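You operate a simulated robot arm through the tools that you are given. There is no shell and no other tool.

You run a simulated two-armed robot. Do the job below in one go: nothing can be reset, and whatever is moved stays where it is left.

Task
Take the grey block and leave it on the grey cover plate. Put the tall cup labelled "grey" from the left half of the grey work bench on the shelf under the grey work bench and the tall cup labelled "blue" on the gauge bed. Fetch the green rubber pad and set it on the bare side of the yellow-marked table. Turn the time dial to 5 sec. Press the hold button three times. Take the straight mould that says "75" from the right half of the grey work bench and leave it on the brown folder. Put the blue notepad on the top of the blue-marked table away on the desk top. Put the right large beaker on the top of the red-marked table away on the middle of the loading bench. Open the green-marked table drawer, take the brown block mould from the top of the green-marked table and leave it in the inside of the green-marked table drawer, then shut the drawer. Put one of the yellow pads from the top of the green-marked table on the top of the rolling drum. Open the blue-marked table drawer, fetch the grey rubber pad from the top of the yellow-marked table and set it in the inside of the blue-marked table drawer, then shut the drawer. Open the left table drawer. Any order will do. Set down upright: tall cup.

The check looks at the end state, three seconds after you hand in, the way a careful person would. Anything else that was tipped, shoved, dropped, spilled or broken makes it a failure. Lids that push on must go on centred and level and be pressed home; caps that screw on are set level and turned clockwise until they are tight.

Robot
Two 7-joint arms with two-finger parallel grippers on one trunk, on a base that drives. Base frame: it is fixed to the floor where the robot stands at the start and does not move with it; the origin is under the middle of the robot, x ahead of it, y to its left, z up; the surface under the hand at the start is at about z = 850. Units: mm, degrees, N and s.
The left shoulder is at the start at [50, 165, 1180], the right one opposite. With the tool pointing down near the work surface each hand reaches from about 200 to 680 mm from the robot's upright axis, wherever it stands, measured 20 degrees to its own side. Places, roughly: bare side of the yellow-marked table [-3200, 600, 800]; blue notepad (8x13x2 cm) [-1000, 400, 800]; blue-marked table drawer [-1400, -800, 600]; brown block mould (7x12x6 cm) [-5300, -600, 800]; brown folder (23x31x3 cm) [600, 800, 900]; desk top [3400, -5700, 800]; gauge bed (21x25 cm) [3020, -20, 840]; green rubber pad (5x5x2 cm) [700, 500, 900]; green-marked table drawer [-5900, -800, 600]; grey block (6x6x5 cm) [500, -200, 900]; grey cover plate (19x19x2 cm) [600, 100, 900]; grey rubber pad (5x5x2 cm) [-4000, 400, 800]; hold button [900, 1400, 900]; inside of the blue-marked table drawer [-1400, -700, 600]; inside of the green-marked table drawer [-5900, -700, 600]; left table drawer [-4200, 2100, 600]; middle of the loading bench [10700, -500, 800]; right large beaker [-7500, -500, 750]; shelf under the grey work bench [800, 600, 200]; straight mould [500, 1500, 750]; tall cup [500, 250, 1000]; time dial [1000, 700, 900]; top of the rolling drum [-4400, -4800, 700]; yellow pad (6x10x4 cm) [-5500, -700, 800]; yellow pad (7x10x4 cm) [-5100, -500, 800]. Payload 3.91 kg a hand.
The tool frame of a hand sits at the grasp point between the pads (the TCP): z along the fingers, y along the line on which they close. The tips reach 30 mm beyond it. The gripper opens to 110 mm. The fingers are 20 mm wide and 10 mm thick; the gripper's body (48 by 112 mm) begins 55 mm behind the TCP.
Orientation is that of the tool frame in the base frame, as [roll, pitch, yaw] about the fixed x, y, z axes, in that order (R = Rz(yaw) Ry(pitch) Rx(roll)). With the fingers straight down and closing along the base's y, the tool's x points along the base's -x, its y along +y and its z along -z.

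Tools
- The arms move only by the tool servo_tool. It takes "left_rows", "right_rows" or both (then of equal length, played together; a hand with none holds still); each is a list of rows, each an object (a shift or turn left out is 0, a gripper value left out holds the last) with "delta_pos": the shift along the base's x, y, z in units of 100 mm (1.0 is 100 mm), a list of three; "rot": the turn, a rotation vector about the base's x, y, z in units of 180 degrees (1.0 is 180 degrees), a list of three; "hand": the opening, from 0 (shut) to 1 (fully open). In form: [{"delta_pos": [dx, dy, dz], "rot": [rx, ry, rz], "hand": hand}, ...]. A call has 1 to 20 rows; each row is the pose to reach, as a shift and turn from the pose commanded when the call began. A call with a number of a shift or a turn outside -1 to 1 is refused whole. A row lasts 0.2 s, in which the tool goes at most 50 mm and 8.6 degrees; a call with a longer step from one row to the next is refused whole, and so is a gripper value outside its range. Where a pose cannot be reached the arm comes as near as it can. A force on the tool above 40 N (or 10 N above the force at the start of the call, whichever is more), or a blocked arm, ends the call early, and 0.2 s more pass. The fingers move at their own pace (about 45 mm/s each) and stop on an object; they squeeze with about 38 N. The grip force told is the motor's: it shows also when the fingers shut on nothing. Time passes only in rows, and 0.2 s behind the last, so rows that repeat a pose let the fingers close. It gives the time, the measured TCP pose, the force on the tool (base axes), the opening and the grip force at its end, in the units of the frame above (readings bear some noise), with the torque about the TCP (base axes, N m) and any sound that the robot's microphone picked up.
- Cameras (640 x 400 px; columns grow to the right, rows downward): "scene" is now at [112.1, 45, 1344.7]; the picture's right is [0.50, -0.86, 0.00], its down [-0.64, -0.38, -0.67] and it looks along [0.58, 0.34, -0.75] (base axes); focal length 266 px, centre (320, 200). "left" rides on the left gripper at [72, -17, -103] in its tool frame; the picture's right is [0.23, 0.97, 0.00], its down [-0.76, 0.18, -0.62] and it looks along [-0.61, 0.14, 0.78] (tool axes); focal length 222 px, centre (320, 200). "right" rides on the right gripper at [72, 17, -103] in its tool frame; the picture's right is [-0.23, 0.97, 0.00], its down [-0.76, -0.18, -0.62] and it looks along [-0.61, -0.14, 0.78] (tool axes); focal length 222 px, centre (320, 200). There is no depth. A picture from a camera that has moved, and an enlarged one, comes with that camera's place and axes in the base frame and with its lens. The place of the scene camera against the robot may be out by one fixed shift of up to 25 mm in any direction.
- get_image(camera): a new picture of that camera. The clock stands still meanwhile.
- lift_body(by): slides the trunk up (or, below 0, down) by that many mm; the arms and the scene camera ride with it, the base frame stays. It gives what a move gives, with no picture.
- steer(legs): drives the robot by 1 to 6 legs, each [ahead, left, turn to the left] in mm, mm and degrees, along the robot's own axes; the way and the turn of a leg run together, so that a leg with both is an arc; at most 1500 mm and 180 degrees a leg. The arms and the cameras ride along, it lands a little off, and it stops where it bumps. It gives what a move gives.
- head_to(pan, tilt): turns the head with the scene camera to pan (to the left, within 80 degrees either way) and tilt (down, from -29 to 69), counted from straight ahead of the robot. It gives what a move gives.
- enlarge(camera, box): a new picture of the part [left, top, right, bottom] of that camera's present view, enlarged. The clock stands still meanwhile.
- job_done(): hands the job in; it is judged then, once.

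Nothing tells you exact positions but the pictures and the camera data. Unless the task says otherwise, let go and move clear before handing in.

The tools are called after "Call:" as name(argument=value, ...) on one line, values as JSON. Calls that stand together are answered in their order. servo_tool: Moves the arms, as the interface text tells. Its arguments: {"type":"object","properties":{"left_rows":{"type":"array","items":{"type":"object","properties":{"delta_pos":{"type":"array","items":{"type":"number"}},"rot":{"type":"array","items":{"type":"number"}},"hand":{"type":"number"}}}},"right_rows":{"type":"array","items":{"type":"object","properties":{"delta_pos":{"type":"array","items":{"type":"number"}},"rot":{"type":"array","items":{"type":"number"}},"hand":{"type":"number"}}}}},"required":[]} The other tools are called the same way: lift_body (by) slides the trunk up or down; steer (legs) drives the base; head_to (pan, tilt) turns the head that bears the scene camera; get_image (camera) takes a picture; enlarge (camera, box) takes an enlarged picture of a part of a camera's view; job_done () hands the job in.

At the start:

```text
time_s: 0.0
left_tool_pos: [447.5, 336.2, 1073.0]
left_ee_rot: [180.0, 0.0, -179.8]
left_wrist_force: [0.4, 0.5, 1.2]
left_torque: [-0.01, 0.0, -0.01]
left_opening: 110.2
left_grip_force: 0.1
right_tool_pos: [473.4, -14.0, 1106.2]
right_ee_rot: [-180.0, -0.1, -179.9]
right_wrist_force: [-0.3, 0.0, 0.4]
right_torque: [-0.03, -0.04, 0.0]
right_opening: 110.0
right_grip_force: 0.1
trunk travel left (down, up): [-400.0, 103.0]
robot x, y, heading: [0.3, -4.2, 0.2]
head pan, tilt: [30.3, 48.2]
```

scene: 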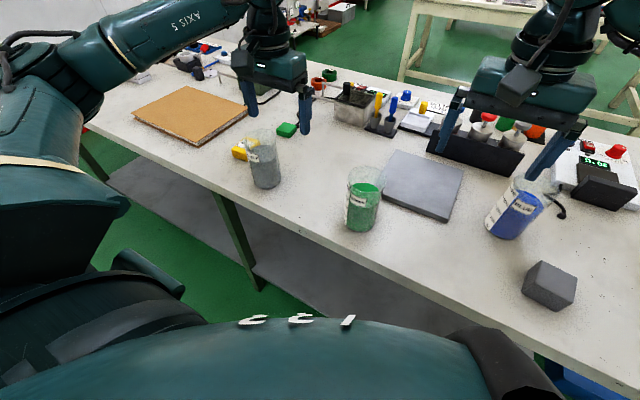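
right: 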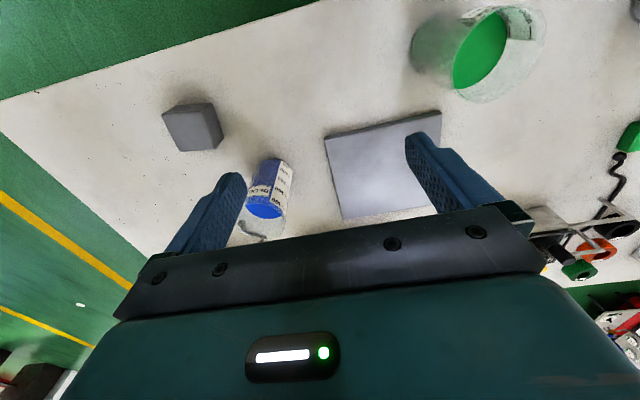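
left: 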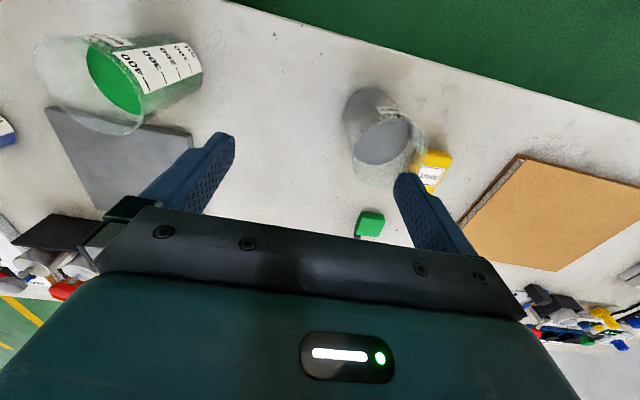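

I see the grey work bench with three tall cups (grey, green, blue), a grey cover plate, a grey block, a folder and small gear. I'll look around first before moving anything.

Call:
enlarge(camera="scene", box=[220, 100, 420, 225])

Call:
enlarge(camera="scene", box=[440, 80, 640, 205])

Call:
enlarge(camera="scene", box=[280, 50, 480, 175])

Call:
head_to(pan=60, tilt=35)

```text
3.20 times, centred on (320, 162) of scene
camera zoom: at [112.1, 45.0, 1344.7], right [0.5, -0.86, 0.0], down [-0.64, -0.38, -0.67], along [0.58, 0.34, -0.75], focal length 852 px, centre (320, 320)
```

zoom: 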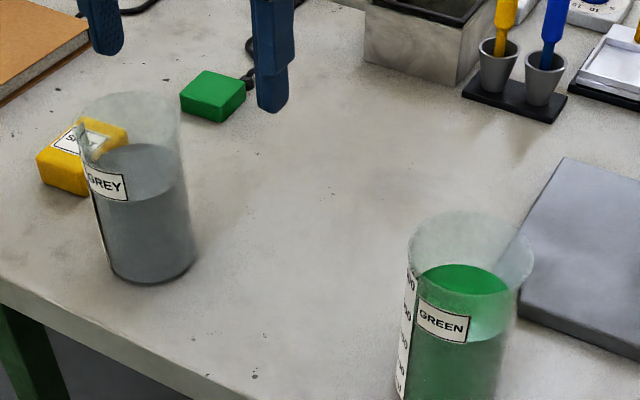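

```text
3.20 times, centred on (540, 142) of scene
camera zoom: at [112.1, 45.0, 1344.7], right [0.5, -0.86, 0.0], down [-0.64, -0.38, -0.67], along [0.58, 0.34, -0.75], focal length 852 px, centre (-384, 384)
```

zoom: 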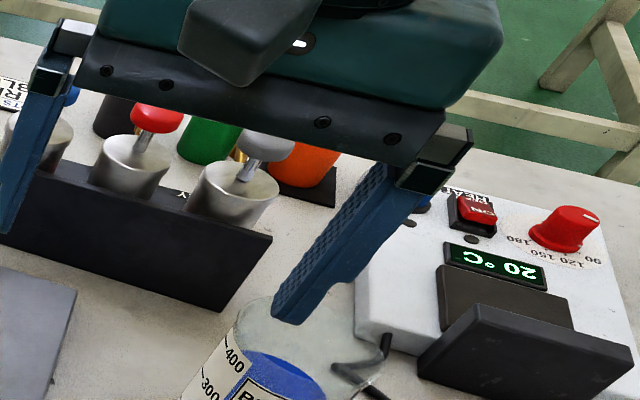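

```text
3.20 times, centred on (380, 112) of scene
camera zoom: at [112.1, 45.0, 1344.7], right [0.5, -0.86, 0.0], down [-0.64, -0.38, -0.67], along [0.58, 0.34, -0.75], focal length 852 px, centre (128, 480)
```

zoom: 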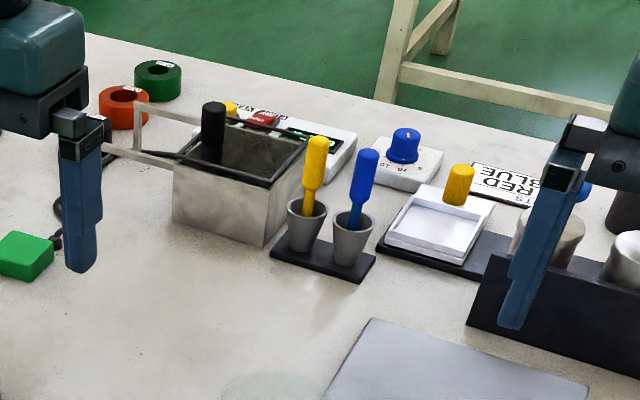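

```text
time_s: 0.9
left_tool_pos: [446.4, 335.0, 1074.3]
left_ee_rot: [-180.0, 0.1, -179.9]
left_wrist_force: [-0.6, -0.2, -0.3]
left_torque: [-0.03, -0.01, -0.03]
left_opening: 109.9
left_grip_force: 0.1
right_tool_pos: [473.5, -13.0, 1105.5]
right_ee_rot: [180.0, -0.1, -179.9]
right_wrist_force: [0.2, 0.1, 0.3]
right_torque: [-0.02, 0.0, 0.0]
right_opening: 109.9
right_grip_force: 0.1
trunk travel left (down, up): [-400.0, 103.0]
robot x, y, heading: [-2.2, -0.8, 0.1]
head pan, tilt: [60.0, 35.0]
```

Panning the head to see the left part of the bench.

Call:
get_image(camera="scene")

Call:
enlarge(camera="scene", box=[320, 40, 640, 240])

Call:
enlarge(camera="scene", box=[0, 40, 320, 240])

```text
taken
camera scene: at [88.3, 81.6, 1364.0], right [0.87, -0.5, 0.0], down [-0.29, -0.5, -0.82], along [0.41, 0.71, -0.57], focal length 266 px, centre (320, 200)
```

scene: 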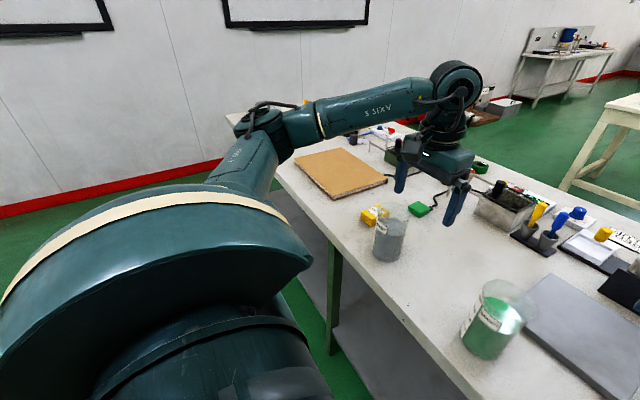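

```text
2.00 times, centred on (480, 140) of scene
camera zoom: at [88.3, 81.6, 1364.0], right [0.87, -0.5, 0.0], down [-0.29, -0.5, -0.82], along [0.41, 0.71, -0.57], focal length 532 px, centre (0, 320)
```

zoom: 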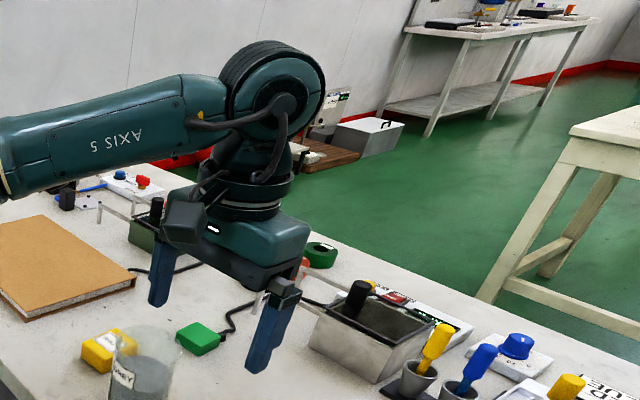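

```text
2.00 times, centred on (160, 140) of scene
camera zoom: at [88.3, 81.6, 1364.0], right [0.87, -0.5, 0.0], down [-0.29, -0.5, -0.82], along [0.41, 0.71, -0.57], focal length 532 px, centre (640, 320)
```

zoom: 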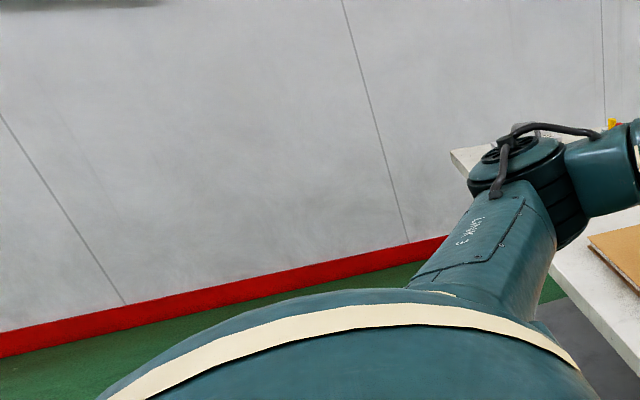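

The left arm hides part of the bench; I'll also look to the right side before moving.

Call:
head_to(pan=-30, tilt=35)

Call:
get_image(camera="scene")

Call:
head_to(pan=10, tilt=10)

Call:
get_image(camera="scene")

```text
time_s: 2.6
left_tool_pos: [447.7, 335.6, 1073.1]
left_ee_rot: [-180.0, 0.0, -179.8]
left_wrist_force: [0.1, -0.7, -0.2]
left_torque: [0.05, 0.02, 0.0]
left_opening: 109.9
left_grip_force: 0.0
right_tool_pos: [473.5, -14.4, 1105.5]
right_ee_rot: [-179.9, 0.0, 180.0]
right_wrist_force: [-0.8, 0.4, -0.5]
right_torque: [0.01, 0.01, 0.0]
right_opening: 110.1
right_grip_force: 0.1
trunk travel left (down, up): [-400.0, 103.0]
robot x, y, heading: [-0.4, 1.9, -0.1]
head pan, tilt: [-30.0, 35.0]
```

```text
taken
camera scene: at [120.5, -38.6, 1364.1], right [-0.5, -0.87, 0.0], down [-0.5, 0.29, -0.82], along [0.71, -0.41, -0.57], focal length 266 px, centre (320, 200)
```

scene: 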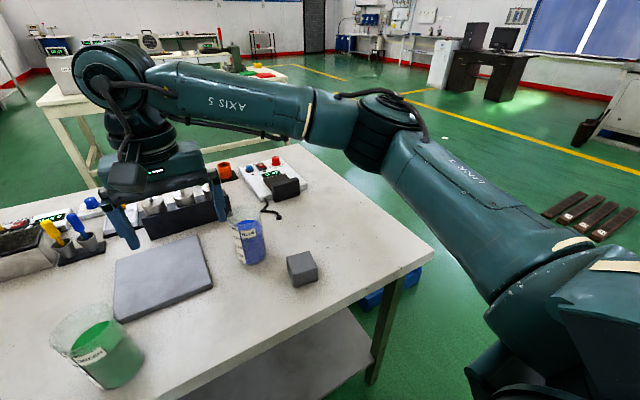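

```text
time_s: 3.7
left_tool_pos: [448.4, 337.3, 1073.5]
left_ee_rot: [180.0, 0.0, -179.9]
left_wrist_force: [-0.4, -0.5, -0.8]
left_torque: [0.0, -0.03, 0.02]
left_opening: 110.4
left_grip_force: 0.0
right_tool_pos: [474.0, -13.8, 1106.4]
right_ee_rot: [-180.0, 0.0, 180.0]
right_wrist_force: [0.2, 0.0, 0.2]
right_torque: [-0.03, -0.03, 0.0]
right_opening: 110.1
right_grip_force: 0.1
trunk travel left (down, up): [-400.0, 103.0]
robot x, y, heading: [1.4, -0.7, 0.0]
head pan, tilt: [10.0, 10.0]
```

```text
taken
camera scene: at [135.8, 21.5, 1404.1], right [0.17, -0.98, 0.0], down [-0.17, -0.03, -0.98], along [0.97, 0.17, -0.17], focal length 266 px, centre (320, 200)
```

scene: 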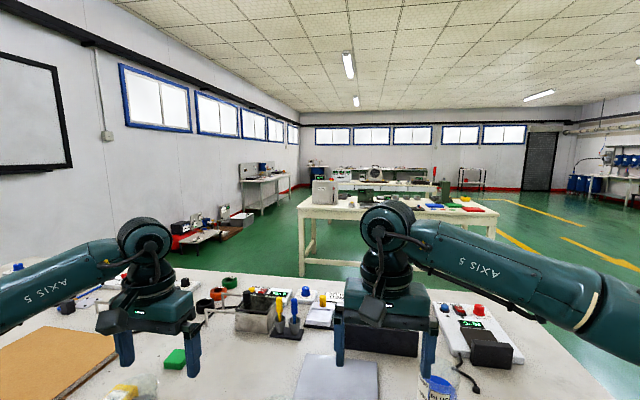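

The bench runs from about y=-520 to well left; I'll back off a bit and look at the whole bench, particularly the left part where the mould, dial and hold button are.

Call:
steer(legs=[[-500, 0, 0]])

Call:
head_to(pan=50, tilt=25)

Call:
get_image(camera="scene")

Call:
enlarge(camera="scene", box=[240, 100, 560, 300])

```text
time_s: 6.6
left_tool_pos: [-45.4, 336.9, 1072.8]
left_ee_rot: [180.0, 0.0, 180.0]
left_wrist_force: [0.2, 0.3, 0.7]
left_torque: [0.04, 0.0, 0.01]
left_opening: 109.6
left_grip_force: 0.2
right_tool_pos: [-19.1, -13.8, 1105.9]
right_ee_rot: [179.9, 0.0, -180.0]
right_wrist_force: [-0.7, -0.2, 0.3]
right_torque: [-0.02, -0.01, -0.01]
right_opening: 110.1
right_grip_force: 0.1
trunk travel left (down, up): [-400.0, 103.0]
robot x, y, heading: [-494.3, -2.7, 0.3]
head pan, tilt: [10.0, 10.0]
```

```text
time_s: 7.7
left_tool_pos: [-43.8, 336.7, 1072.7]
left_ee_rot: [180.0, 0.0, 180.0]
left_wrist_force: [0.3, 0.1, 0.5]
left_torque: [0.03, 0.01, 0.01]
left_opening: 109.9
left_grip_force: 0.0
right_tool_pos: [-19.2, -13.1, 1105.4]
right_ee_rot: [180.0, -0.1, 179.9]
right_wrist_force: [-0.1, 0.4, 0.2]
right_torque: [-0.01, 0.0, -0.02]
right_opening: 110.1
right_grip_force: 0.0
trunk travel left (down, up): [-400.0, 103.0]
robot x, y, heading: [-490.3, -0.8, -0.1]
head pan, tilt: [50.0, 25.0]
```

```text
taken
camera scene: at [-388.5, 76.0, 1379.8], right [0.77, -0.64, 0.0], down [-0.27, -0.32, -0.91], along [0.58, 0.69, -0.42], focal length 266 px, centre (320, 200)
```

scene: 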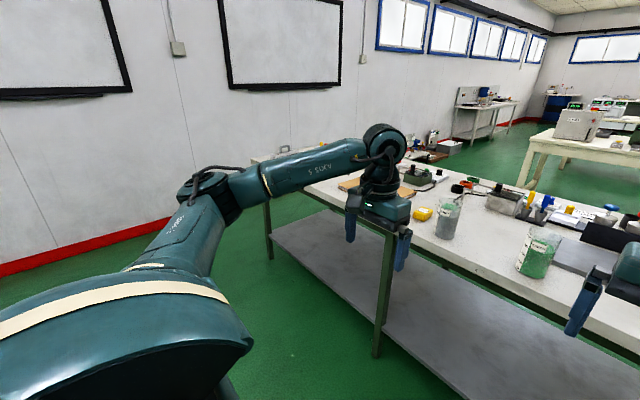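

```text
2.00 times, centred on (400, 200) of scene
camera zoom: at [-388.5, 76.0, 1379.8], right [0.77, -0.64, 0.0], down [-0.27, -0.32, -0.91], along [0.58, 0.69, -0.42], focal length 532 px, centre (160, 200)
```

zoom: 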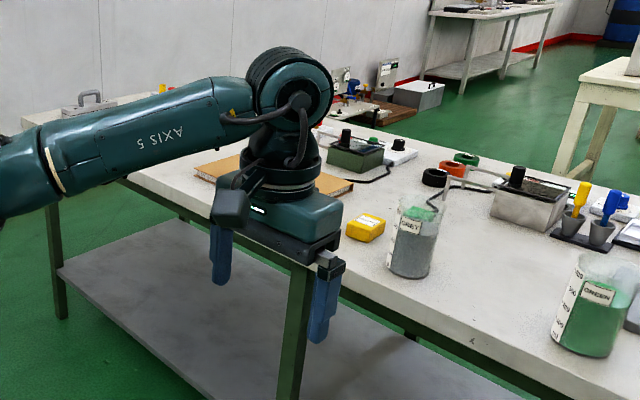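

I'll strafe left to see the left end of the bench.

Call:
steer(legs=[[0, 900, 0]])

Call:
head_to(pan=0, tilt=30)

Call:
get_image(camera="scene")

Call:
enlarge(camera="scene", box=[80, 60, 400, 260])

```text
time_s: 16.0
left_tool_pos: [-51.6, 1249.5, 1072.0]
left_ee_rot: [-180.0, 0.0, -179.3]
left_wrist_force: [-0.6, 0.2, 0.8]
left_torque: [-0.02, -0.01, 0.01]
left_opening: 109.9
left_grip_force: 0.1
right_tool_pos: [-22.5, 898.6, 1106.2]
right_ee_rot: [179.9, 0.0, -179.5]
right_wrist_force: [0.0, -0.3, 0.9]
right_torque: [0.01, -0.01, 0.0]
right_opening: 110.2
right_grip_force: 0.1
trunk travel left (down, up): [-400.0, 103.0]
robot x, y, heading: [-492.7, 907.5, 0.6]
head pan, tilt: [50.0, 25.0]
```

```text
time_s: 17.2
left_tool_pos: [-51.5, 1249.1, 1073.3]
left_ee_rot: [180.0, 0.0, -179.4]
left_wrist_force: [0.2, -0.7, 0.0]
left_torque: [-0.01, 0.01, 0.01]
left_opening: 110.0
left_grip_force: 0.1
right_tool_pos: [-23.0, 899.1, 1104.5]
right_ee_rot: [-179.9, 0.0, -179.5]
right_wrist_force: [1.5, -0.6, -0.6]
right_torque: [0.0, -0.05, 0.0]
right_opening: 110.1
right_grip_force: 0.1
trunk travel left (down, up): [-400.0, 103.0]
robot x, y, heading: [-496.8, 907.2, 0.7]
head pan, tilt: [0.0, 30.0]
```

```text
taken
camera scene: at [-361.6, 915.6, 1371.9], right [0.01, -1.0, 0.0], down [-0.5, -0.01, -0.87], along [0.87, 0.01, -0.5], focal length 266 px, centre (320, 200)
```

scene: 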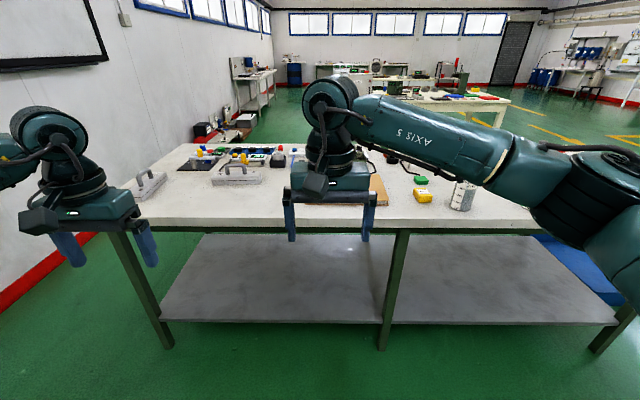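

```text
2.00 times, centred on (240, 160) of scene
camera zoom: at [-361.6, 915.6, 1371.9], right [0.01, -1.0, 0.0], down [-0.5, -0.01, -0.87], along [0.87, 0.01, -0.5], focal length 532 px, centre (480, 280)
```

zoom: 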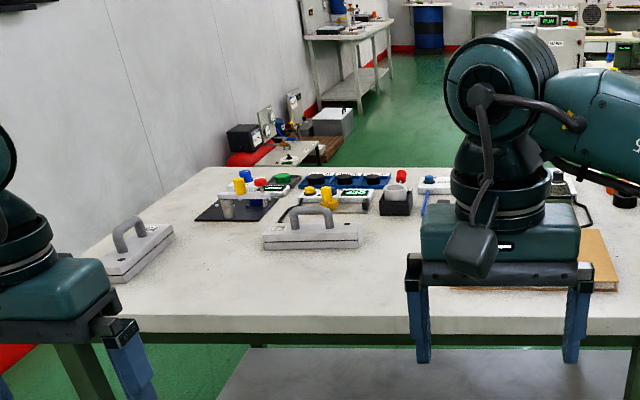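

Two handled pieces (straight moulds) sit at y≈1200–1500. I'll move in closer to the left end to read labels.

Call:
steer(legs=[[0, 300, 0], [480, 0, 0]])

Call:
head_to(pan=10, tilt=45)

Call:
get_image(camera="scene")

Call:
enlarge(camera="scene", box=[100, 60, 340, 210])

Call:
enlarge(camera="scene", box=[300, 60, 540, 210])

```text
time_s: 22.9
left_tool_pos: [426.8, 1552.4, 1073.1]
left_ee_rot: [180.0, 0.0, -179.7]
left_wrist_force: [0.6, 0.1, 0.2]
left_torque: [0.0, 0.01, -0.02]
left_opening: 110.1
left_grip_force: 0.1
right_tool_pos: [454.3, 1202.4, 1105.6]
right_ee_rot: [-179.9, 0.0, -179.7]
right_wrist_force: [-0.4, -0.1, 0.2]
right_torque: [-0.01, 0.02, 0.01]
right_opening: 110.0
right_grip_force: 0.0
trunk travel left (down, up): [-400.0, 103.0]
robot x, y, heading: [-18.7, 1214.0, 0.3]
head pan, tilt: [0.0, 30.0]
```

```text
time_s: 23.6
left_tool_pos: [426.6, 1552.2, 1073.5]
left_ee_rot: [180.0, 0.0, -179.7]
left_wrist_force: [-0.1, -0.4, -0.6]
left_torque: [-0.01, -0.02, 0.0]
left_opening: 110.0
left_grip_force: 0.1
right_tool_pos: [453.4, 1203.3, 1105.6]
right_ee_rot: [180.0, 0.0, -179.8]
right_wrist_force: [1.0, -1.1, -0.6]
right_torque: [0.03, 0.0, -0.02]
right_opening: 109.9
right_grip_force: 0.1
trunk travel left (down, up): [-400.0, 103.0]
robot x, y, heading: [-20.6, 1217.6, 0.4]
head pan, tilt: [10.0, 45.0]
```

```text
taken
camera scene: at [104.1, 1234.7, 1349.3], right [0.18, -0.98, 0.0], down [-0.7, -0.13, -0.71], along [0.7, 0.13, -0.71], focal length 266 px, centre (320, 200)
```

scene: 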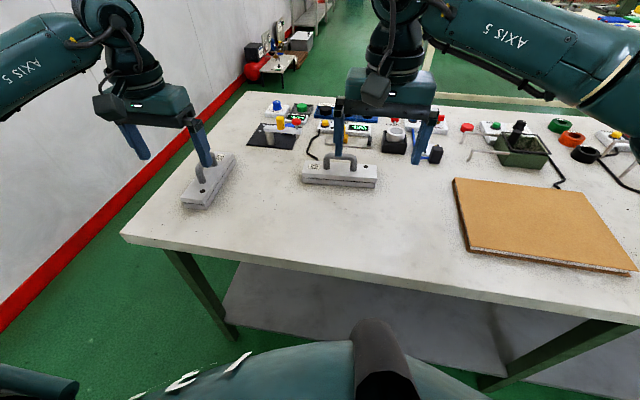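

```text
2.67 times, centred on (220, 135) of scene
camera zoom: at [104.1, 1234.7, 1349.3], right [0.18, -0.98, 0.0], down [-0.7, -0.13, -0.71], along [0.7, 0.13, -0.71], focal length 710 px, centre (587, 373)
```

zoom: 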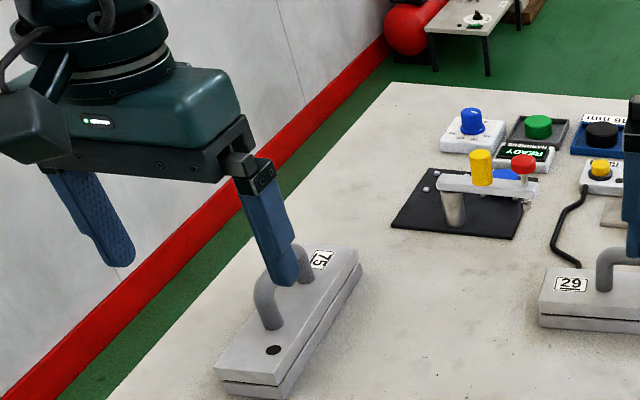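

```text
2.67 times, centred on (420, 135) of scene
camera zoom: at [104.1, 1234.7, 1349.3], right [0.18, -0.98, 0.0], down [-0.7, -0.13, -0.71], along [0.7, 0.13, -0.71], focal length 710 px, centre (53, 373)
```

zoom: 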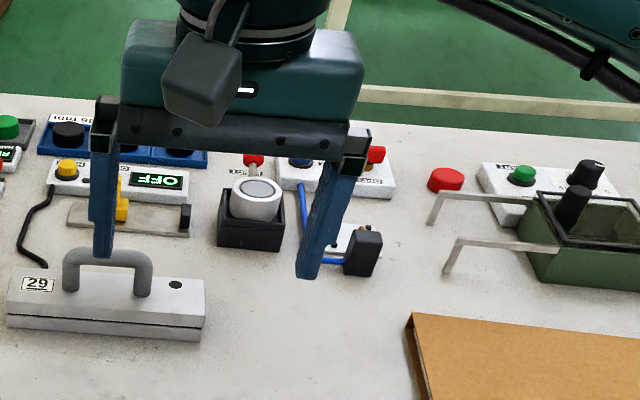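

The "75" mould is the leftmost one. The devices face away from me, so I'll use the gripper cameras (which show them upright) to read the labels.

Call:
get_image(camera="left")

Call:
get_image(camera="right")

Call:
enlarge(camera="scene", box=[240, 90, 360, 165])

Call:
enlarge(camera="scene", box=[420, 90, 640, 228])

```text
taken
camera left: at [354.2, 1536.5, 1177.6], right [-0.23, 0.97, 0.0], down [0.76, 0.18, 0.62], along [0.61, 0.14, -0.78], focal length 222 px, centre (320, 200)
```

left: 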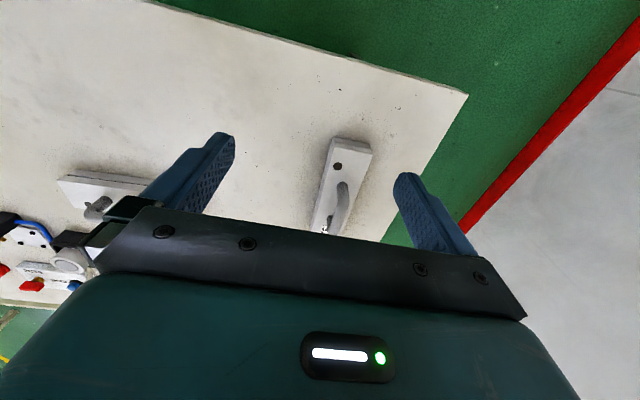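

```text
taken
camera right: at [381.9, 1219.4, 1209.4], right [0.22, 0.97, 0.0], down [0.76, -0.17, 0.62], along [0.61, -0.14, -0.78], focal length 222 px, centre (320, 200)
```

right: 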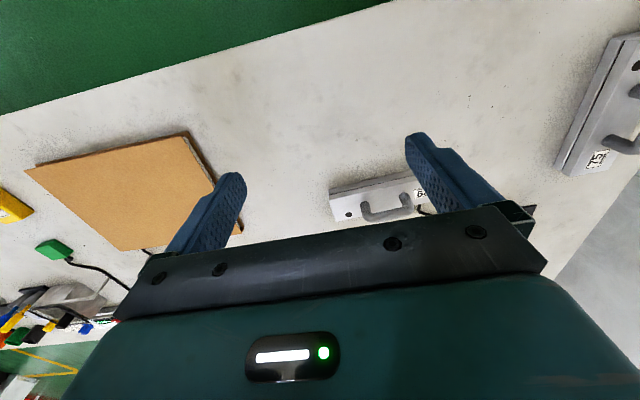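

```text
5.33 times, centred on (300, 128) of scene
camera zoom: at [104.1, 1234.7, 1349.3], right [0.18, -0.98, 0.0], down [-0.7, -0.13, -0.71], along [0.7, 0.13, -0.71], focal length 1420 px, centre (427, 587)
```

zoom: 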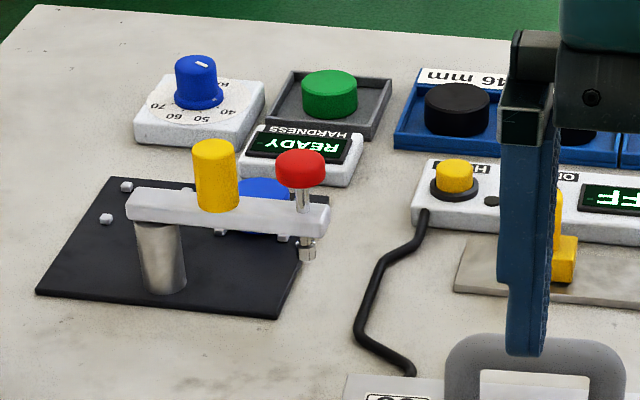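

```text
2.90 times, centred on (530, 159) of scene
camera zoom: at [104.1, 1234.7, 1349.3], right [0.18, -0.98, 0.0], down [-0.7, -0.13, -0.71], along [0.7, 0.13, -0.71], focal length 772 px, centre (-289, 319)
```

zoom: 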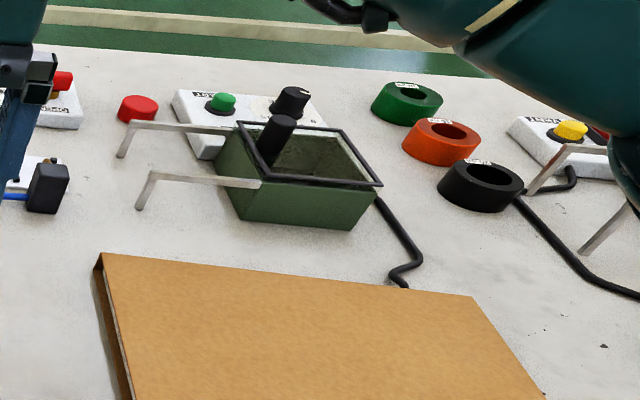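

The "75" mould lies roughly along x at about [570, 1612]; the hold button looks like the yellow one near [930, 1370], the time dial near [1035, 720]. I'll shift left and look at the mould's handle.

Call:
steer(legs=[[0, 170, 0]])

Call:
head_to(pan=25, tilt=45)

Call:
get_image(camera="scene")

Call:
get_image(camera="left")

```text
time_s: 25.7
left_tool_pos: [425.4, 1721.3, 1074.2]
left_ee_rot: [-180.0, 0.1, -179.7]
left_wrist_force: [0.5, 0.5, 0.1]
left_torque: [0.03, 0.05, 0.02]
left_opening: 109.9
left_grip_force: 0.2
right_tool_pos: [452.5, 1372.1, 1106.8]
right_ee_rot: [180.0, 0.1, -179.8]
right_wrist_force: [-0.5, -0.1, 0.6]
right_torque: [0.01, 0.0, 0.02]
right_opening: 110.0
right_grip_force: 0.1
trunk travel left (down, up): [-400.0, 103.0]
robot x, y, heading: [-18.6, 1382.7, 0.3]
head pan, tilt: [10.0, 45.0]
```

```text
time_s: 26.5
left_tool_pos: [425.4, 1722.0, 1072.7]
left_ee_rot: [-180.0, 0.0, -179.8]
left_wrist_force: [-0.7, 0.3, -0.5]
left_torque: [0.03, -0.01, 0.02]
left_opening: 109.8
left_grip_force: 0.1
right_tool_pos: [453.1, 1371.6, 1105.9]
right_ee_rot: [179.9, 0.0, -179.7]
right_wrist_force: [0.0, -0.3, -0.1]
right_torque: [-0.02, 0.0, 0.01]
right_opening: 110.1
right_grip_force: 0.0
trunk travel left (down, up): [-400.0, 103.0]
robot x, y, heading: [-22.8, 1384.2, 0.3]
head pan, tilt: [25.0, 45.0]
```

```text
taken
camera scene: at [97.0, 1424.0, 1349.2], right [0.43, -0.91, 0.0], down [-0.64, -0.3, -0.71], along [0.64, 0.3, -0.71], focal length 266 px, centre (320, 200)
```

scene: 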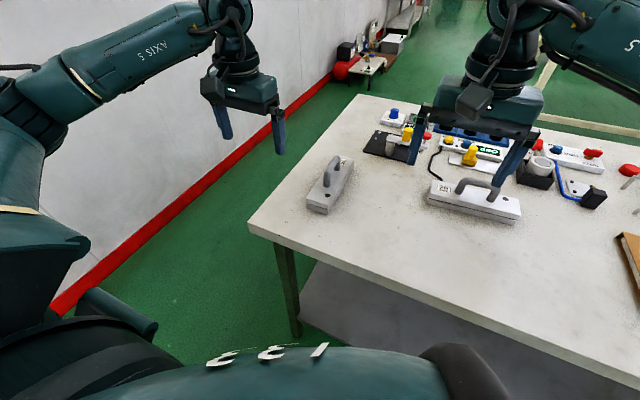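

```text
taken
camera left: at [353.6, 1705.5, 1177.6], right [-0.23, 0.97, 0.0], down [0.76, 0.18, 0.62], along [0.61, 0.14, -0.78], focal length 222 px, centre (320, 200)
```

left: 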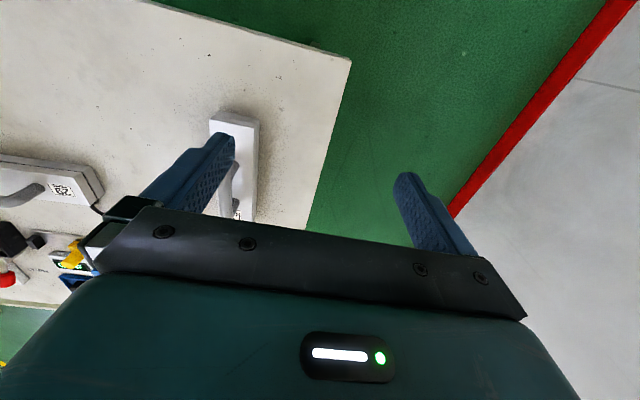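

Call:
enlarge(camera="scene", box=[280, 130, 392, 230])

Call:
enlarge(camera="left", box=[160, 80, 320, 240])

```text
4.00 times, centred on (336, 180) of scene
camera zoom: at [97.0, 1424.0, 1349.2], right [0.43, -0.91, 0.0], down [-0.64, -0.3, -0.71], along [0.64, 0.3, -0.71], focal length 1065 px, centre (256, 280)
```

zoom: 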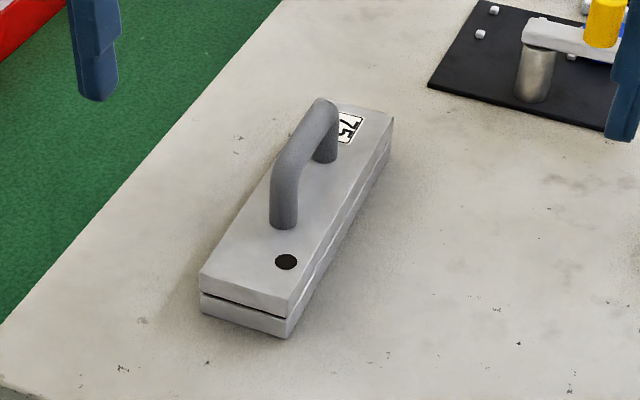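

```text
2.50 times, centred on (240, 160) of left
camera zoom: at [353.6, 1705.5, 1177.6], right [-0.23, 0.97, 0.0], down [0.76, 0.18, 0.62], along [0.61, 0.14, -0.78], focal length 555 px, centre (520, 300)
```

zoom: 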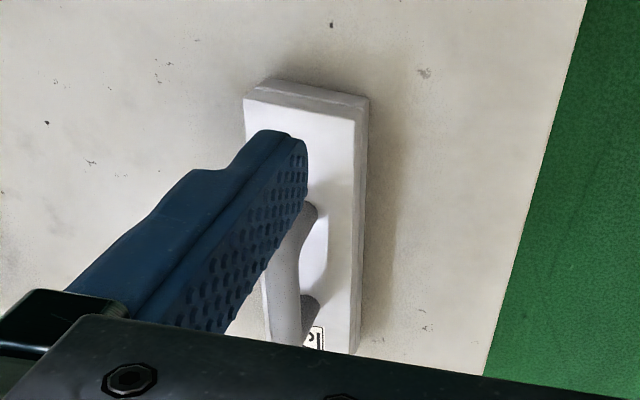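

Gripper camera suggests the mould's handle is near [587, 1617]; the scene camera seems off by some 20 mm. I move the left hand above the handle.

Call:
servo_tool(left_rows=[{"delta_pos": [0.4, -0.25, 0]}, {"delta_pos": [0.8, -0.5, 0]}, {"delta_pos": [1, -0.75, 0]}, {"delta_pos": [1, -1, 0]}])

Call:
servo_tool(left_rows=[{"delta_pos": [0.4, -0.05, 0]}, {"delta_pos": [0.6, -0.05, -0.1]}, {"delta_pos": [0.6, -0.05, -0.3]}])

Call:
get_image(camera="left")

Call:
get_image(camera="scene")

```text
time_s: 27.5
left_tool_pos: [526.6, 1620.3, 1070.4]
left_ee_rot: [-180.0, 0.0, -179.7]
left_wrist_force: [-0.5, 0.3, -0.3]
left_torque: [0.0, 0.01, 0.0]
left_opening: 110.0
left_grip_force: 0.0
right_tool_pos: [453.9, 1370.7, 1107.2]
right_ee_rot: [179.9, 0.0, -179.8]
right_wrist_force: [-1.0, 0.4, 0.6]
right_torque: [0.02, -0.04, 0.01]
right_opening: 110.1
right_grip_force: 0.1
trunk travel left (down, up): [-400.0, 103.0]
robot x, y, heading: [-22.5, 1383.8, 0.1]
head pan, tilt: [25.0, 45.0]
```

```text
time_s: 28.3
left_tool_pos: [583.9, 1617.0, 1042.2]
left_ee_rot: [-180.0, 0.0, -179.7]
left_wrist_force: [0.4, -0.4, 0.5]
left_torque: [0.01, -0.03, -0.02]
left_opening: 109.8
left_grip_force: 0.0
right_tool_pos: [453.2, 1372.3, 1106.6]
right_ee_rot: [179.9, 0.0, -179.9]
right_wrist_force: [0.3, 0.4, 0.7]
right_torque: [0.0, -0.02, -0.04]
right_opening: 110.0
right_grip_force: 0.0
trunk travel left (down, up): [-400.0, 103.0]
robot x, y, heading: [-23.3, 1382.5, 0.4]
head pan, tilt: [25.0, 45.0]
```

```text
taken
camera left: at [512.4, 1601.0, 1145.8], right [-0.23, 0.97, 0.0], down [0.76, 0.18, 0.62], along [0.61, 0.14, -0.78], focal length 222 px, centre (320, 200)
```

left: 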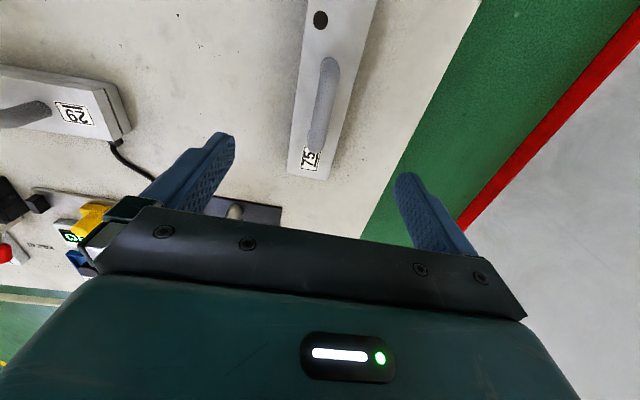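

```text
taken
camera scene: at [97.1, 1424.2, 1349.2], right [0.43, -0.9, 0.0], down [-0.64, -0.3, -0.71], along [0.64, 0.3, -0.71], focal length 266 px, centre (320, 200)
```

scene: 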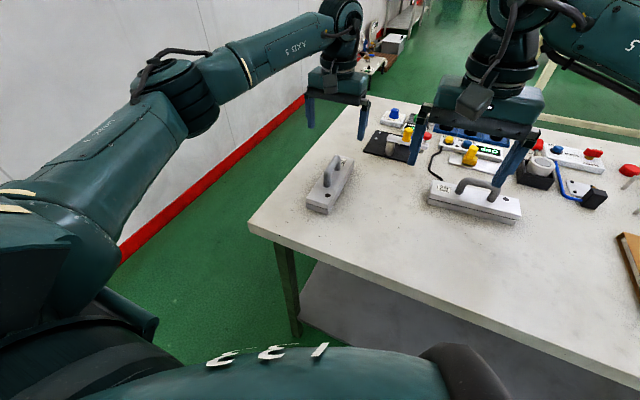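

The hand is nearly over the handle; I open wide and descend along it.

Call:
servo_tool(left_rows=[{"delta_pos": [0, 0.01, -0.3], "rot": [0, 0, 0.015]}, {"delta_pos": [0, 0.01, -0.6], "rot": [0, 0, 0.015]}, {"delta_pos": [0, 0.01, -0.8], "rot": [0, 0, 0.015]}])

Call:
get_image(camera="left")

Call:
enlarge(camera="scene", box=[280, 80, 420, 230])

```text
time_s: 29.1
left_tool_pos: [584.4, 1616.9, 963.2]
left_ee_rot: [-180.0, 0.0, -176.9]
left_wrist_force: [-0.6, -0.6, -0.1]
left_torque: [0.05, 0.0, -0.04]
left_opening: 110.0
left_grip_force: 0.2
right_tool_pos: [452.7, 1371.5, 1106.6]
right_ee_rot: [179.9, -0.1, -179.8]
right_wrist_force: [0.4, -0.3, -0.2]
right_torque: [0.01, 0.0, -0.01]
right_opening: 109.9
right_grip_force: 0.2
trunk travel left (down, up): [-400.0, 103.0]
robot x, y, heading: [-22.7, 1385.7, 0.4]
head pan, tilt: [25.0, 45.0]
```

```text
taken
camera left: at [514.0, 1597.2, 1067.9], right [-0.28, 0.96, 0.0], down [0.75, 0.22, 0.62], along [0.6, 0.17, -0.78], focal length 222 px, centre (320, 200)
```

left: 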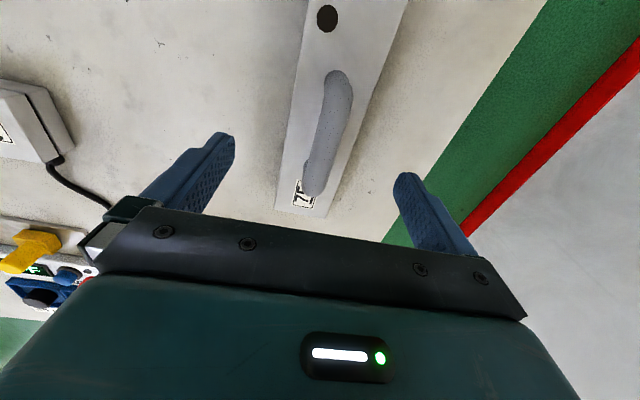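

```text
2.67 times, centred on (350, 155) of scene
camera zoom: at [97.1, 1424.2, 1349.2], right [0.43, -0.9, 0.0], down [-0.64, -0.3, -0.71], along [0.64, 0.3, -0.71], focal length 710 px, centre (240, 320)
```

zoom: 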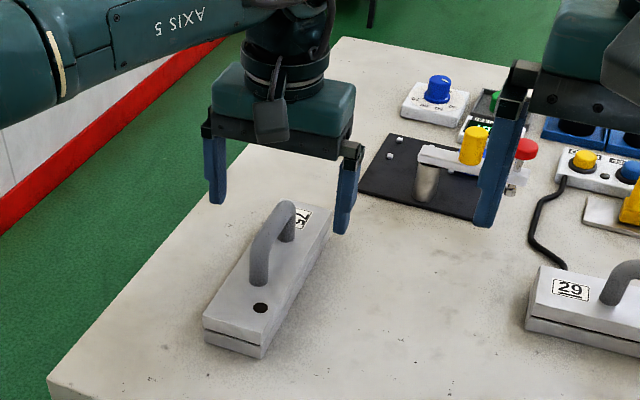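

I'll descend another 33 mm and close on the handle.

Call:
servo_tool(left_rows=[{"delta_pos": [-0.08, 0, -0.2]}, {"delta_pos": [-0.08, 0, -0.33]}, {"delta_pos": [-0.08, 0, -0.33], "hand": 0}, {"delta_pos": [-0.08, 0, -0.33], "hand": 0}, {"delta_pos": [-0.08, 0, -0.33], "hand": 0}, {"delta_pos": [-0.08, 0, -0.33], "hand": 0}, {"delta_pos": [-0.08, 0, -0.33], "hand": 0}, {"delta_pos": [-0.08, 0, -0.33], "hand": 0}])

Call:
get_image(camera="left")

Call:
enlarge(camera="scene", box=[280, 80, 420, 230])

```text
time_s: 30.9
left_tool_pos: [577.6, 1616.9, 930.5]
left_ee_rot: [-180.0, 0.0, -177.0]
left_wrist_force: [-0.9, -0.6, 0.1]
left_torque: [0.01, 0.0, -0.01]
left_opening: 17.9
left_grip_force: 33.3
right_tool_pos: [451.5, 1371.4, 1106.9]
right_ee_rot: [-180.0, 0.0, -179.8]
right_wrist_force: [-0.9, -0.7, -0.7]
right_torque: [0.0, 0.0, -0.02]
right_opening: 110.0
right_grip_force: 0.0
trunk travel left (down, up): [-400.0, 103.0]
robot x, y, heading: [-23.5, 1384.4, 0.3]
head pan, tilt: [25.0, 45.0]
```

```text
taken
camera left: at [506.2, 1597.7, 1033.9], right [-0.28, 0.96, 0.0], down [0.75, 0.22, 0.62], along [0.6, 0.17, -0.78], focal length 222 px, centre (320, 200)
```

left: 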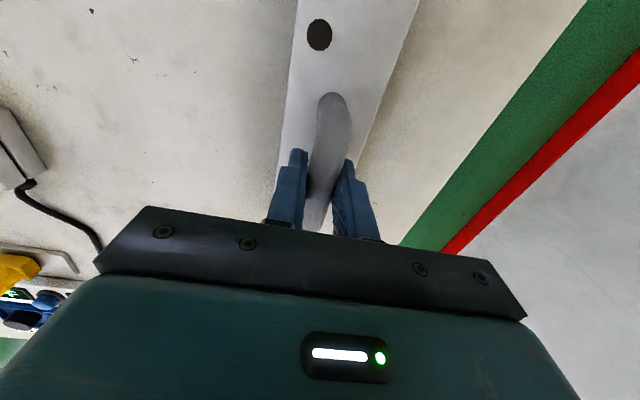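

```text
2.67 times, centred on (350, 155) of scene
camera zoom: at [96.9, 1424.1, 1349.2], right [0.43, -0.9, 0.0], down [-0.64, -0.3, -0.71], along [0.64, 0.3, -0.71], focal length 710 px, centre (240, 320)
```

zoom: 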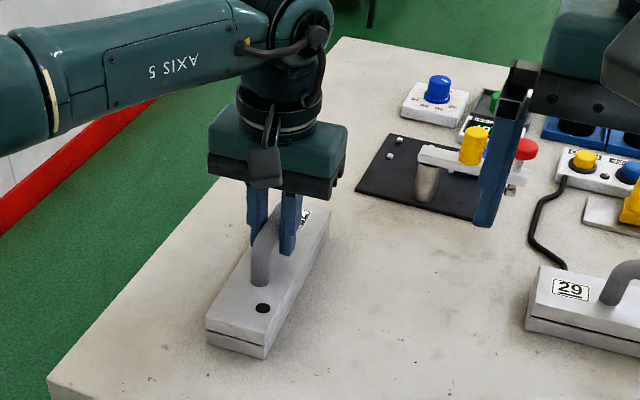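

Gripped the handle (18 mm). Lifting a bit and checking that the whole mould comes along.

Call:
servo_tool(left_rows=[{"delta_pos": [0, 0, 0.2]}, {"delta_pos": [0, 0, 0.4]}, {"delta_pos": [0, 0, 0.6]}])

Call:
enlarge(camera="scene", box=[260, 60, 420, 230])

```text
time_s: 31.7
left_tool_pos: [575.7, 1617.8, 992.2]
left_ee_rot: [-179.9, 0.0, -177.0]
left_wrist_force: [-0.1, -0.2, -0.6]
left_torque: [0.01, 0.01, 0.0]
left_opening: 0.0
left_grip_force: 38.0
right_tool_pos: [452.8, 1372.0, 1106.9]
right_ee_rot: [180.0, 0.0, -179.8]
right_wrist_force: [0.7, 0.3, -0.3]
right_torque: [0.03, -0.02, 0.02]
right_opening: 110.1
right_grip_force: 0.0
trunk travel left (down, up): [-400.0, 103.0]
robot x, y, heading: [-19.4, 1382.8, -0.0]
head pan, tilt: [25.0, 45.0]
```

```text
2.35 times, centred on (340, 145) of scene
camera zoom: at [96.6, 1424.0, 1349.3], right [0.43, -0.9, 0.0], down [-0.64, -0.3, -0.71], along [0.64, 0.3, -0.71], focal length 626 px, centre (273, 329)
```

zoom: 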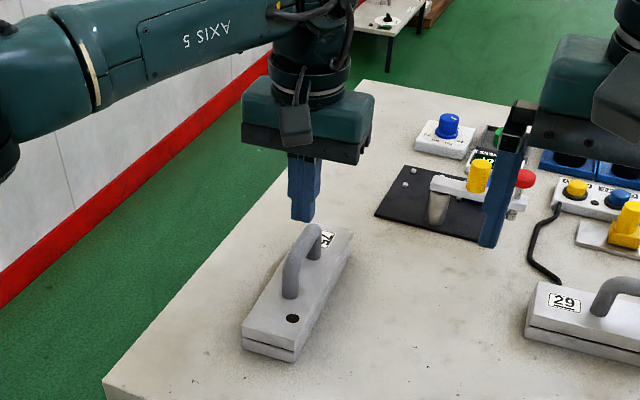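

The fingers slipped off the handle and the mould stayed put. I'll measure the handle height by touching it lightly with the closed fingertips.

Call:
servo_tool(left_rows=[{"delta_pos": [0, 0, -0.06]}, {"delta_pos": [0, 0, -0.1]}, {"delta_pos": [0, 0, -0.13]}, {"delta_pos": [0, 0, -0.16]}, {"delta_pos": [0, 0, -0.19]}, {"delta_pos": [0, 0, -0.22]}, {"delta_pos": [0, 0, -0.25]}, {"delta_pos": [0, 0, -0.28]}, {"delta_pos": [0, 0, -0.31]}, {"delta_pos": [0, 0, -0.34]}, {"delta_pos": [0, 0, -0.37]}, {"delta_pos": [0, 0, -0.4]}, {"delta_pos": [0, 0, -0.43]}, {"delta_pos": [0, 0, -0.46]}, {"delta_pos": [0, 0, -0.49]}, {"delta_pos": [0, 0, -0.52]}, {"delta_pos": [0, 0, -0.55]}, {"delta_pos": [0, 0, -0.58]}])

Call:
get_image(camera="left")

```text
time_s: 34.1
left_tool_pos: [579.6, 1616.8, 963.6]
left_ee_rot: [-179.6, 0.9, -177.1]
left_wrist_force: [-3.5, 0.0, 15.5]
left_torque: [0.05, -0.04, -0.07]
left_opening: 0.1
left_grip_force: 37.7
right_tool_pos: [450.7, 1372.9, 1106.7]
right_ee_rot: [180.0, 0.0, -179.8]
right_wrist_force: [-0.4, -0.8, -0.8]
right_torque: [0.01, 0.01, 0.0]
right_opening: 110.1
right_grip_force: 0.1
trunk travel left (down, up): [-400.0, 103.0]
robot x, y, heading: [-18.3, 1383.1, 0.0]
head pan, tilt: [25.0, 45.0]
stopped in row 12 (left hand): the force on the tool passed its limit at 42 N (the readings are from after the stop); the commanded pose is now the measured one
```

```text
taken
camera left: at [507.3, 1598.2, 1067.2], right [-0.28, 0.96, -0.01], down [0.74, 0.22, 0.63], along [0.61, 0.17, -0.77], focal length 222 px, centre (320, 200)
```

left: 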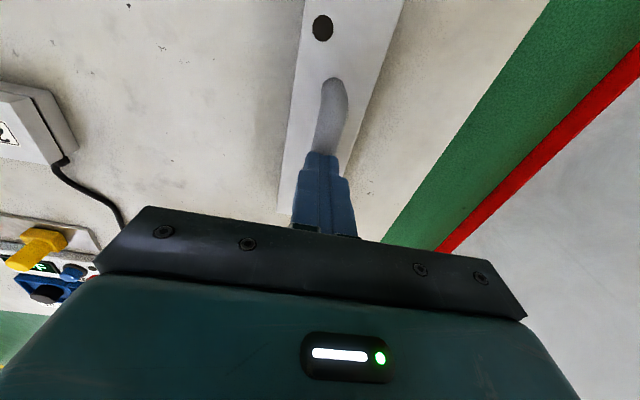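

The handle top is at about z=934. I'll re-grip a little lower, wait longer for full squeeze and lift slowly while watching the force.

Call:
servo_tool(left_rows=[{"delta_pos": [-0.03, 0, 0.15], "hand": 0.6}, {"delta_pos": [-0.03, 0, 0.2], "hand": 0.6}, {"delta_pos": [-0.03, 0, 0.2], "hand": 0.6}, {"delta_pos": [-0.03, 0, 0.2], "hand": 0.6}])

Call:
servo_tool(left_rows=[{"delta_pos": [0, 0, -0.25]}, {"delta_pos": [0, 0, -0.5]}, {"delta_pos": [0, 0, -0.64]}, {"delta_pos": [0, 0, -0.64], "hand": 0}, {"delta_pos": [0, 0, -0.64], "hand": 0}, {"delta_pos": [0, 0, -0.64], "hand": 0}, {"delta_pos": [0, 0, -0.64], "hand": 0}, {"delta_pos": [0, 0, -0.64], "hand": 0}, {"delta_pos": [0, 0, -0.64], "hand": 0}, {"delta_pos": [0, 0, -0.64], "hand": 0}])

```text
time_s: 35.1
left_tool_pos: [578.3, 1618.1, 979.6]
left_ee_rot: [-179.9, 0.6, -176.9]
left_wrist_force: [-0.6, -0.5, 0.5]
left_torque: [0.02, 0.01, -0.04]
left_opening: 66.0
left_grip_force: 0.1
right_tool_pos: [451.9, 1372.6, 1106.0]
right_ee_rot: [-180.0, 0.0, -179.8]
right_wrist_force: [-0.1, -0.8, -0.6]
right_torque: [-0.02, 0.0, 0.02]
right_opening: 110.0
right_grip_force: 0.0
trunk travel left (down, up): [-400.0, 103.0]
robot x, y, heading: [-19.9, 1381.2, 0.3]
head pan, tilt: [25.0, 45.0]
```

```text
time_s: 37.3
left_tool_pos: [576.6, 1617.3, 915.0]
left_ee_rot: [-179.8, 0.5, -176.9]
left_wrist_force: [-0.9, 1.3, -0.1]
left_torque: [0.02, -0.07, 0.02]
left_opening: 17.4
left_grip_force: 37.3
right_tool_pos: [453.3, 1373.4, 1107.4]
right_ee_rot: [180.0, -0.1, -179.8]
right_wrist_force: [0.1, 0.8, -0.1]
right_torque: [-0.05, -0.02, 0.0]
right_opening: 110.0
right_grip_force: 0.0
trunk travel left (down, up): [-400.0, 103.0]
robot x, y, heading: [-20.3, 1386.1, 0.0]
head pan, tilt: [25.0, 45.0]
```

Call:
servo_tool(left_rows=[{"delta_pos": [0, 0, 0.04]}, {"delta_pos": [0, 0, 0.08]}, {"delta_pos": [0, 0, 0.12]}, {"delta_pos": [0, 0, 0.16]}, {"delta_pos": [0, 0, 0.2]}])

Call:
enlarge(camera="scene", box=[260, 60, 420, 230])

```text
time_s: 38.5
left_tool_pos: [577.8, 1617.5, 935.6]
left_ee_rot: [-179.8, 0.4, -177.0]
left_wrist_force: [-0.2, -0.3, -4.1]
left_torque: [0.01, 0.03, 0.0]
left_opening: 17.5
left_grip_force: 38.0
right_tool_pos: [451.9, 1372.6, 1105.7]
right_ee_rot: [179.9, 0.0, -179.8]
right_wrist_force: [-1.1, -1.0, 0.4]
right_torque: [-0.01, 0.0, 0.01]
right_opening: 110.0
right_grip_force: 0.1
trunk travel left (down, up): [-400.0, 103.0]
robot x, y, heading: [-22.6, 1383.8, 0.0]
head pan, tilt: [25.0, 45.0]
```

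```text
2.35 times, centred on (340, 145) of scene
camera zoom: at [97.2, 1424.3, 1349.2], right [0.43, -0.9, 0.0], down [-0.64, -0.3, -0.71], along [0.64, 0.3, -0.71], focal length 626 px, centre (273, 329)
```

zoom: 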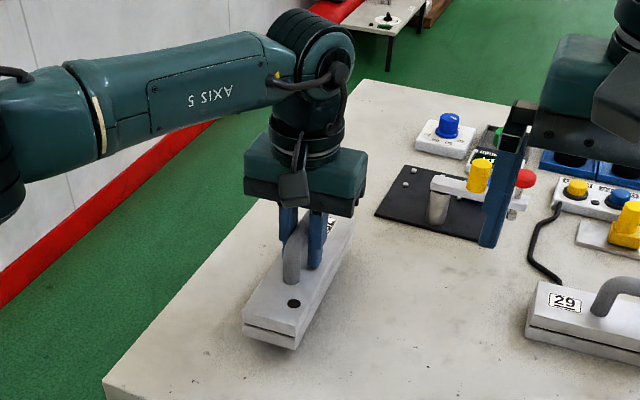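

The mould is lifted now (about 4 N). I raise it well above the other items and then strafe right to the folder.

Call:
servo_tool(left_rows=[{"delta_pos": [0, 0, 0.2]}, {"delta_pos": [0, 0, 0.4]}, {"delta_pos": [0, 0, 0.6]}, {"delta_pos": [0, 0, 0.8]}, {"delta_pos": [0, 0, 1.0]}])

Call:
servo_tool(left_rows=[{"delta_pos": [-0.1, 0, 0.2]}, {"delta_pos": [-0.2, 0, 0.4]}, {"delta_pos": [-0.2, 0, 0.4]}])

Call:
get_image(camera="left")

```text
time_s: 39.7
left_tool_pos: [576.0, 1617.8, 1037.4]
left_ee_rot: [-179.7, 0.6, -177.0]
left_wrist_force: [-0.5, 0.8, -4.3]
left_torque: [0.02, 0.05, 0.0]
left_opening: 17.1
left_grip_force: 37.8
right_tool_pos: [453.5, 1372.2, 1106.4]
right_ee_rot: [-180.0, 0.0, -179.8]
right_wrist_force: [0.2, -0.5, 0.2]
right_torque: [-0.05, -0.05, -0.03]
right_opening: 110.0
right_grip_force: 0.0
trunk travel left (down, up): [-400.0, 103.0]
robot x, y, heading: [-21.5, 1385.1, 0.1]
head pan, tilt: [25.0, 45.0]
```

```text
time_s: 40.5
left_tool_pos: [557.8, 1617.2, 1075.6]
left_ee_rot: [-179.6, 0.5, -177.0]
left_wrist_force: [-0.2, 0.2, -4.1]
left_torque: [0.01, 0.02, 0.0]
left_opening: 17.1
left_grip_force: 38.0
right_tool_pos: [453.3, 1371.6, 1105.9]
right_ee_rot: [180.0, 0.0, -179.7]
right_wrist_force: [-0.5, 0.9, -0.7]
right_torque: [-0.03, 0.02, -0.04]
right_opening: 110.2
right_grip_force: 0.1
trunk travel left (down, up): [-400.0, 103.0]
robot x, y, heading: [-20.0, 1380.9, 0.2]
head pan, tilt: [25.0, 45.0]
```

```text
taken
camera left: at [484.5, 1598.8, 1178.5], right [-0.28, 0.96, -0.01], down [0.75, 0.22, 0.63], along [0.61, 0.17, -0.78], focal length 222 px, centre (320, 200)
```

left: 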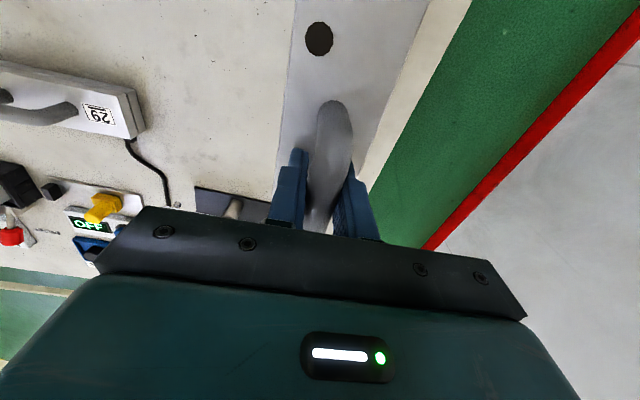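

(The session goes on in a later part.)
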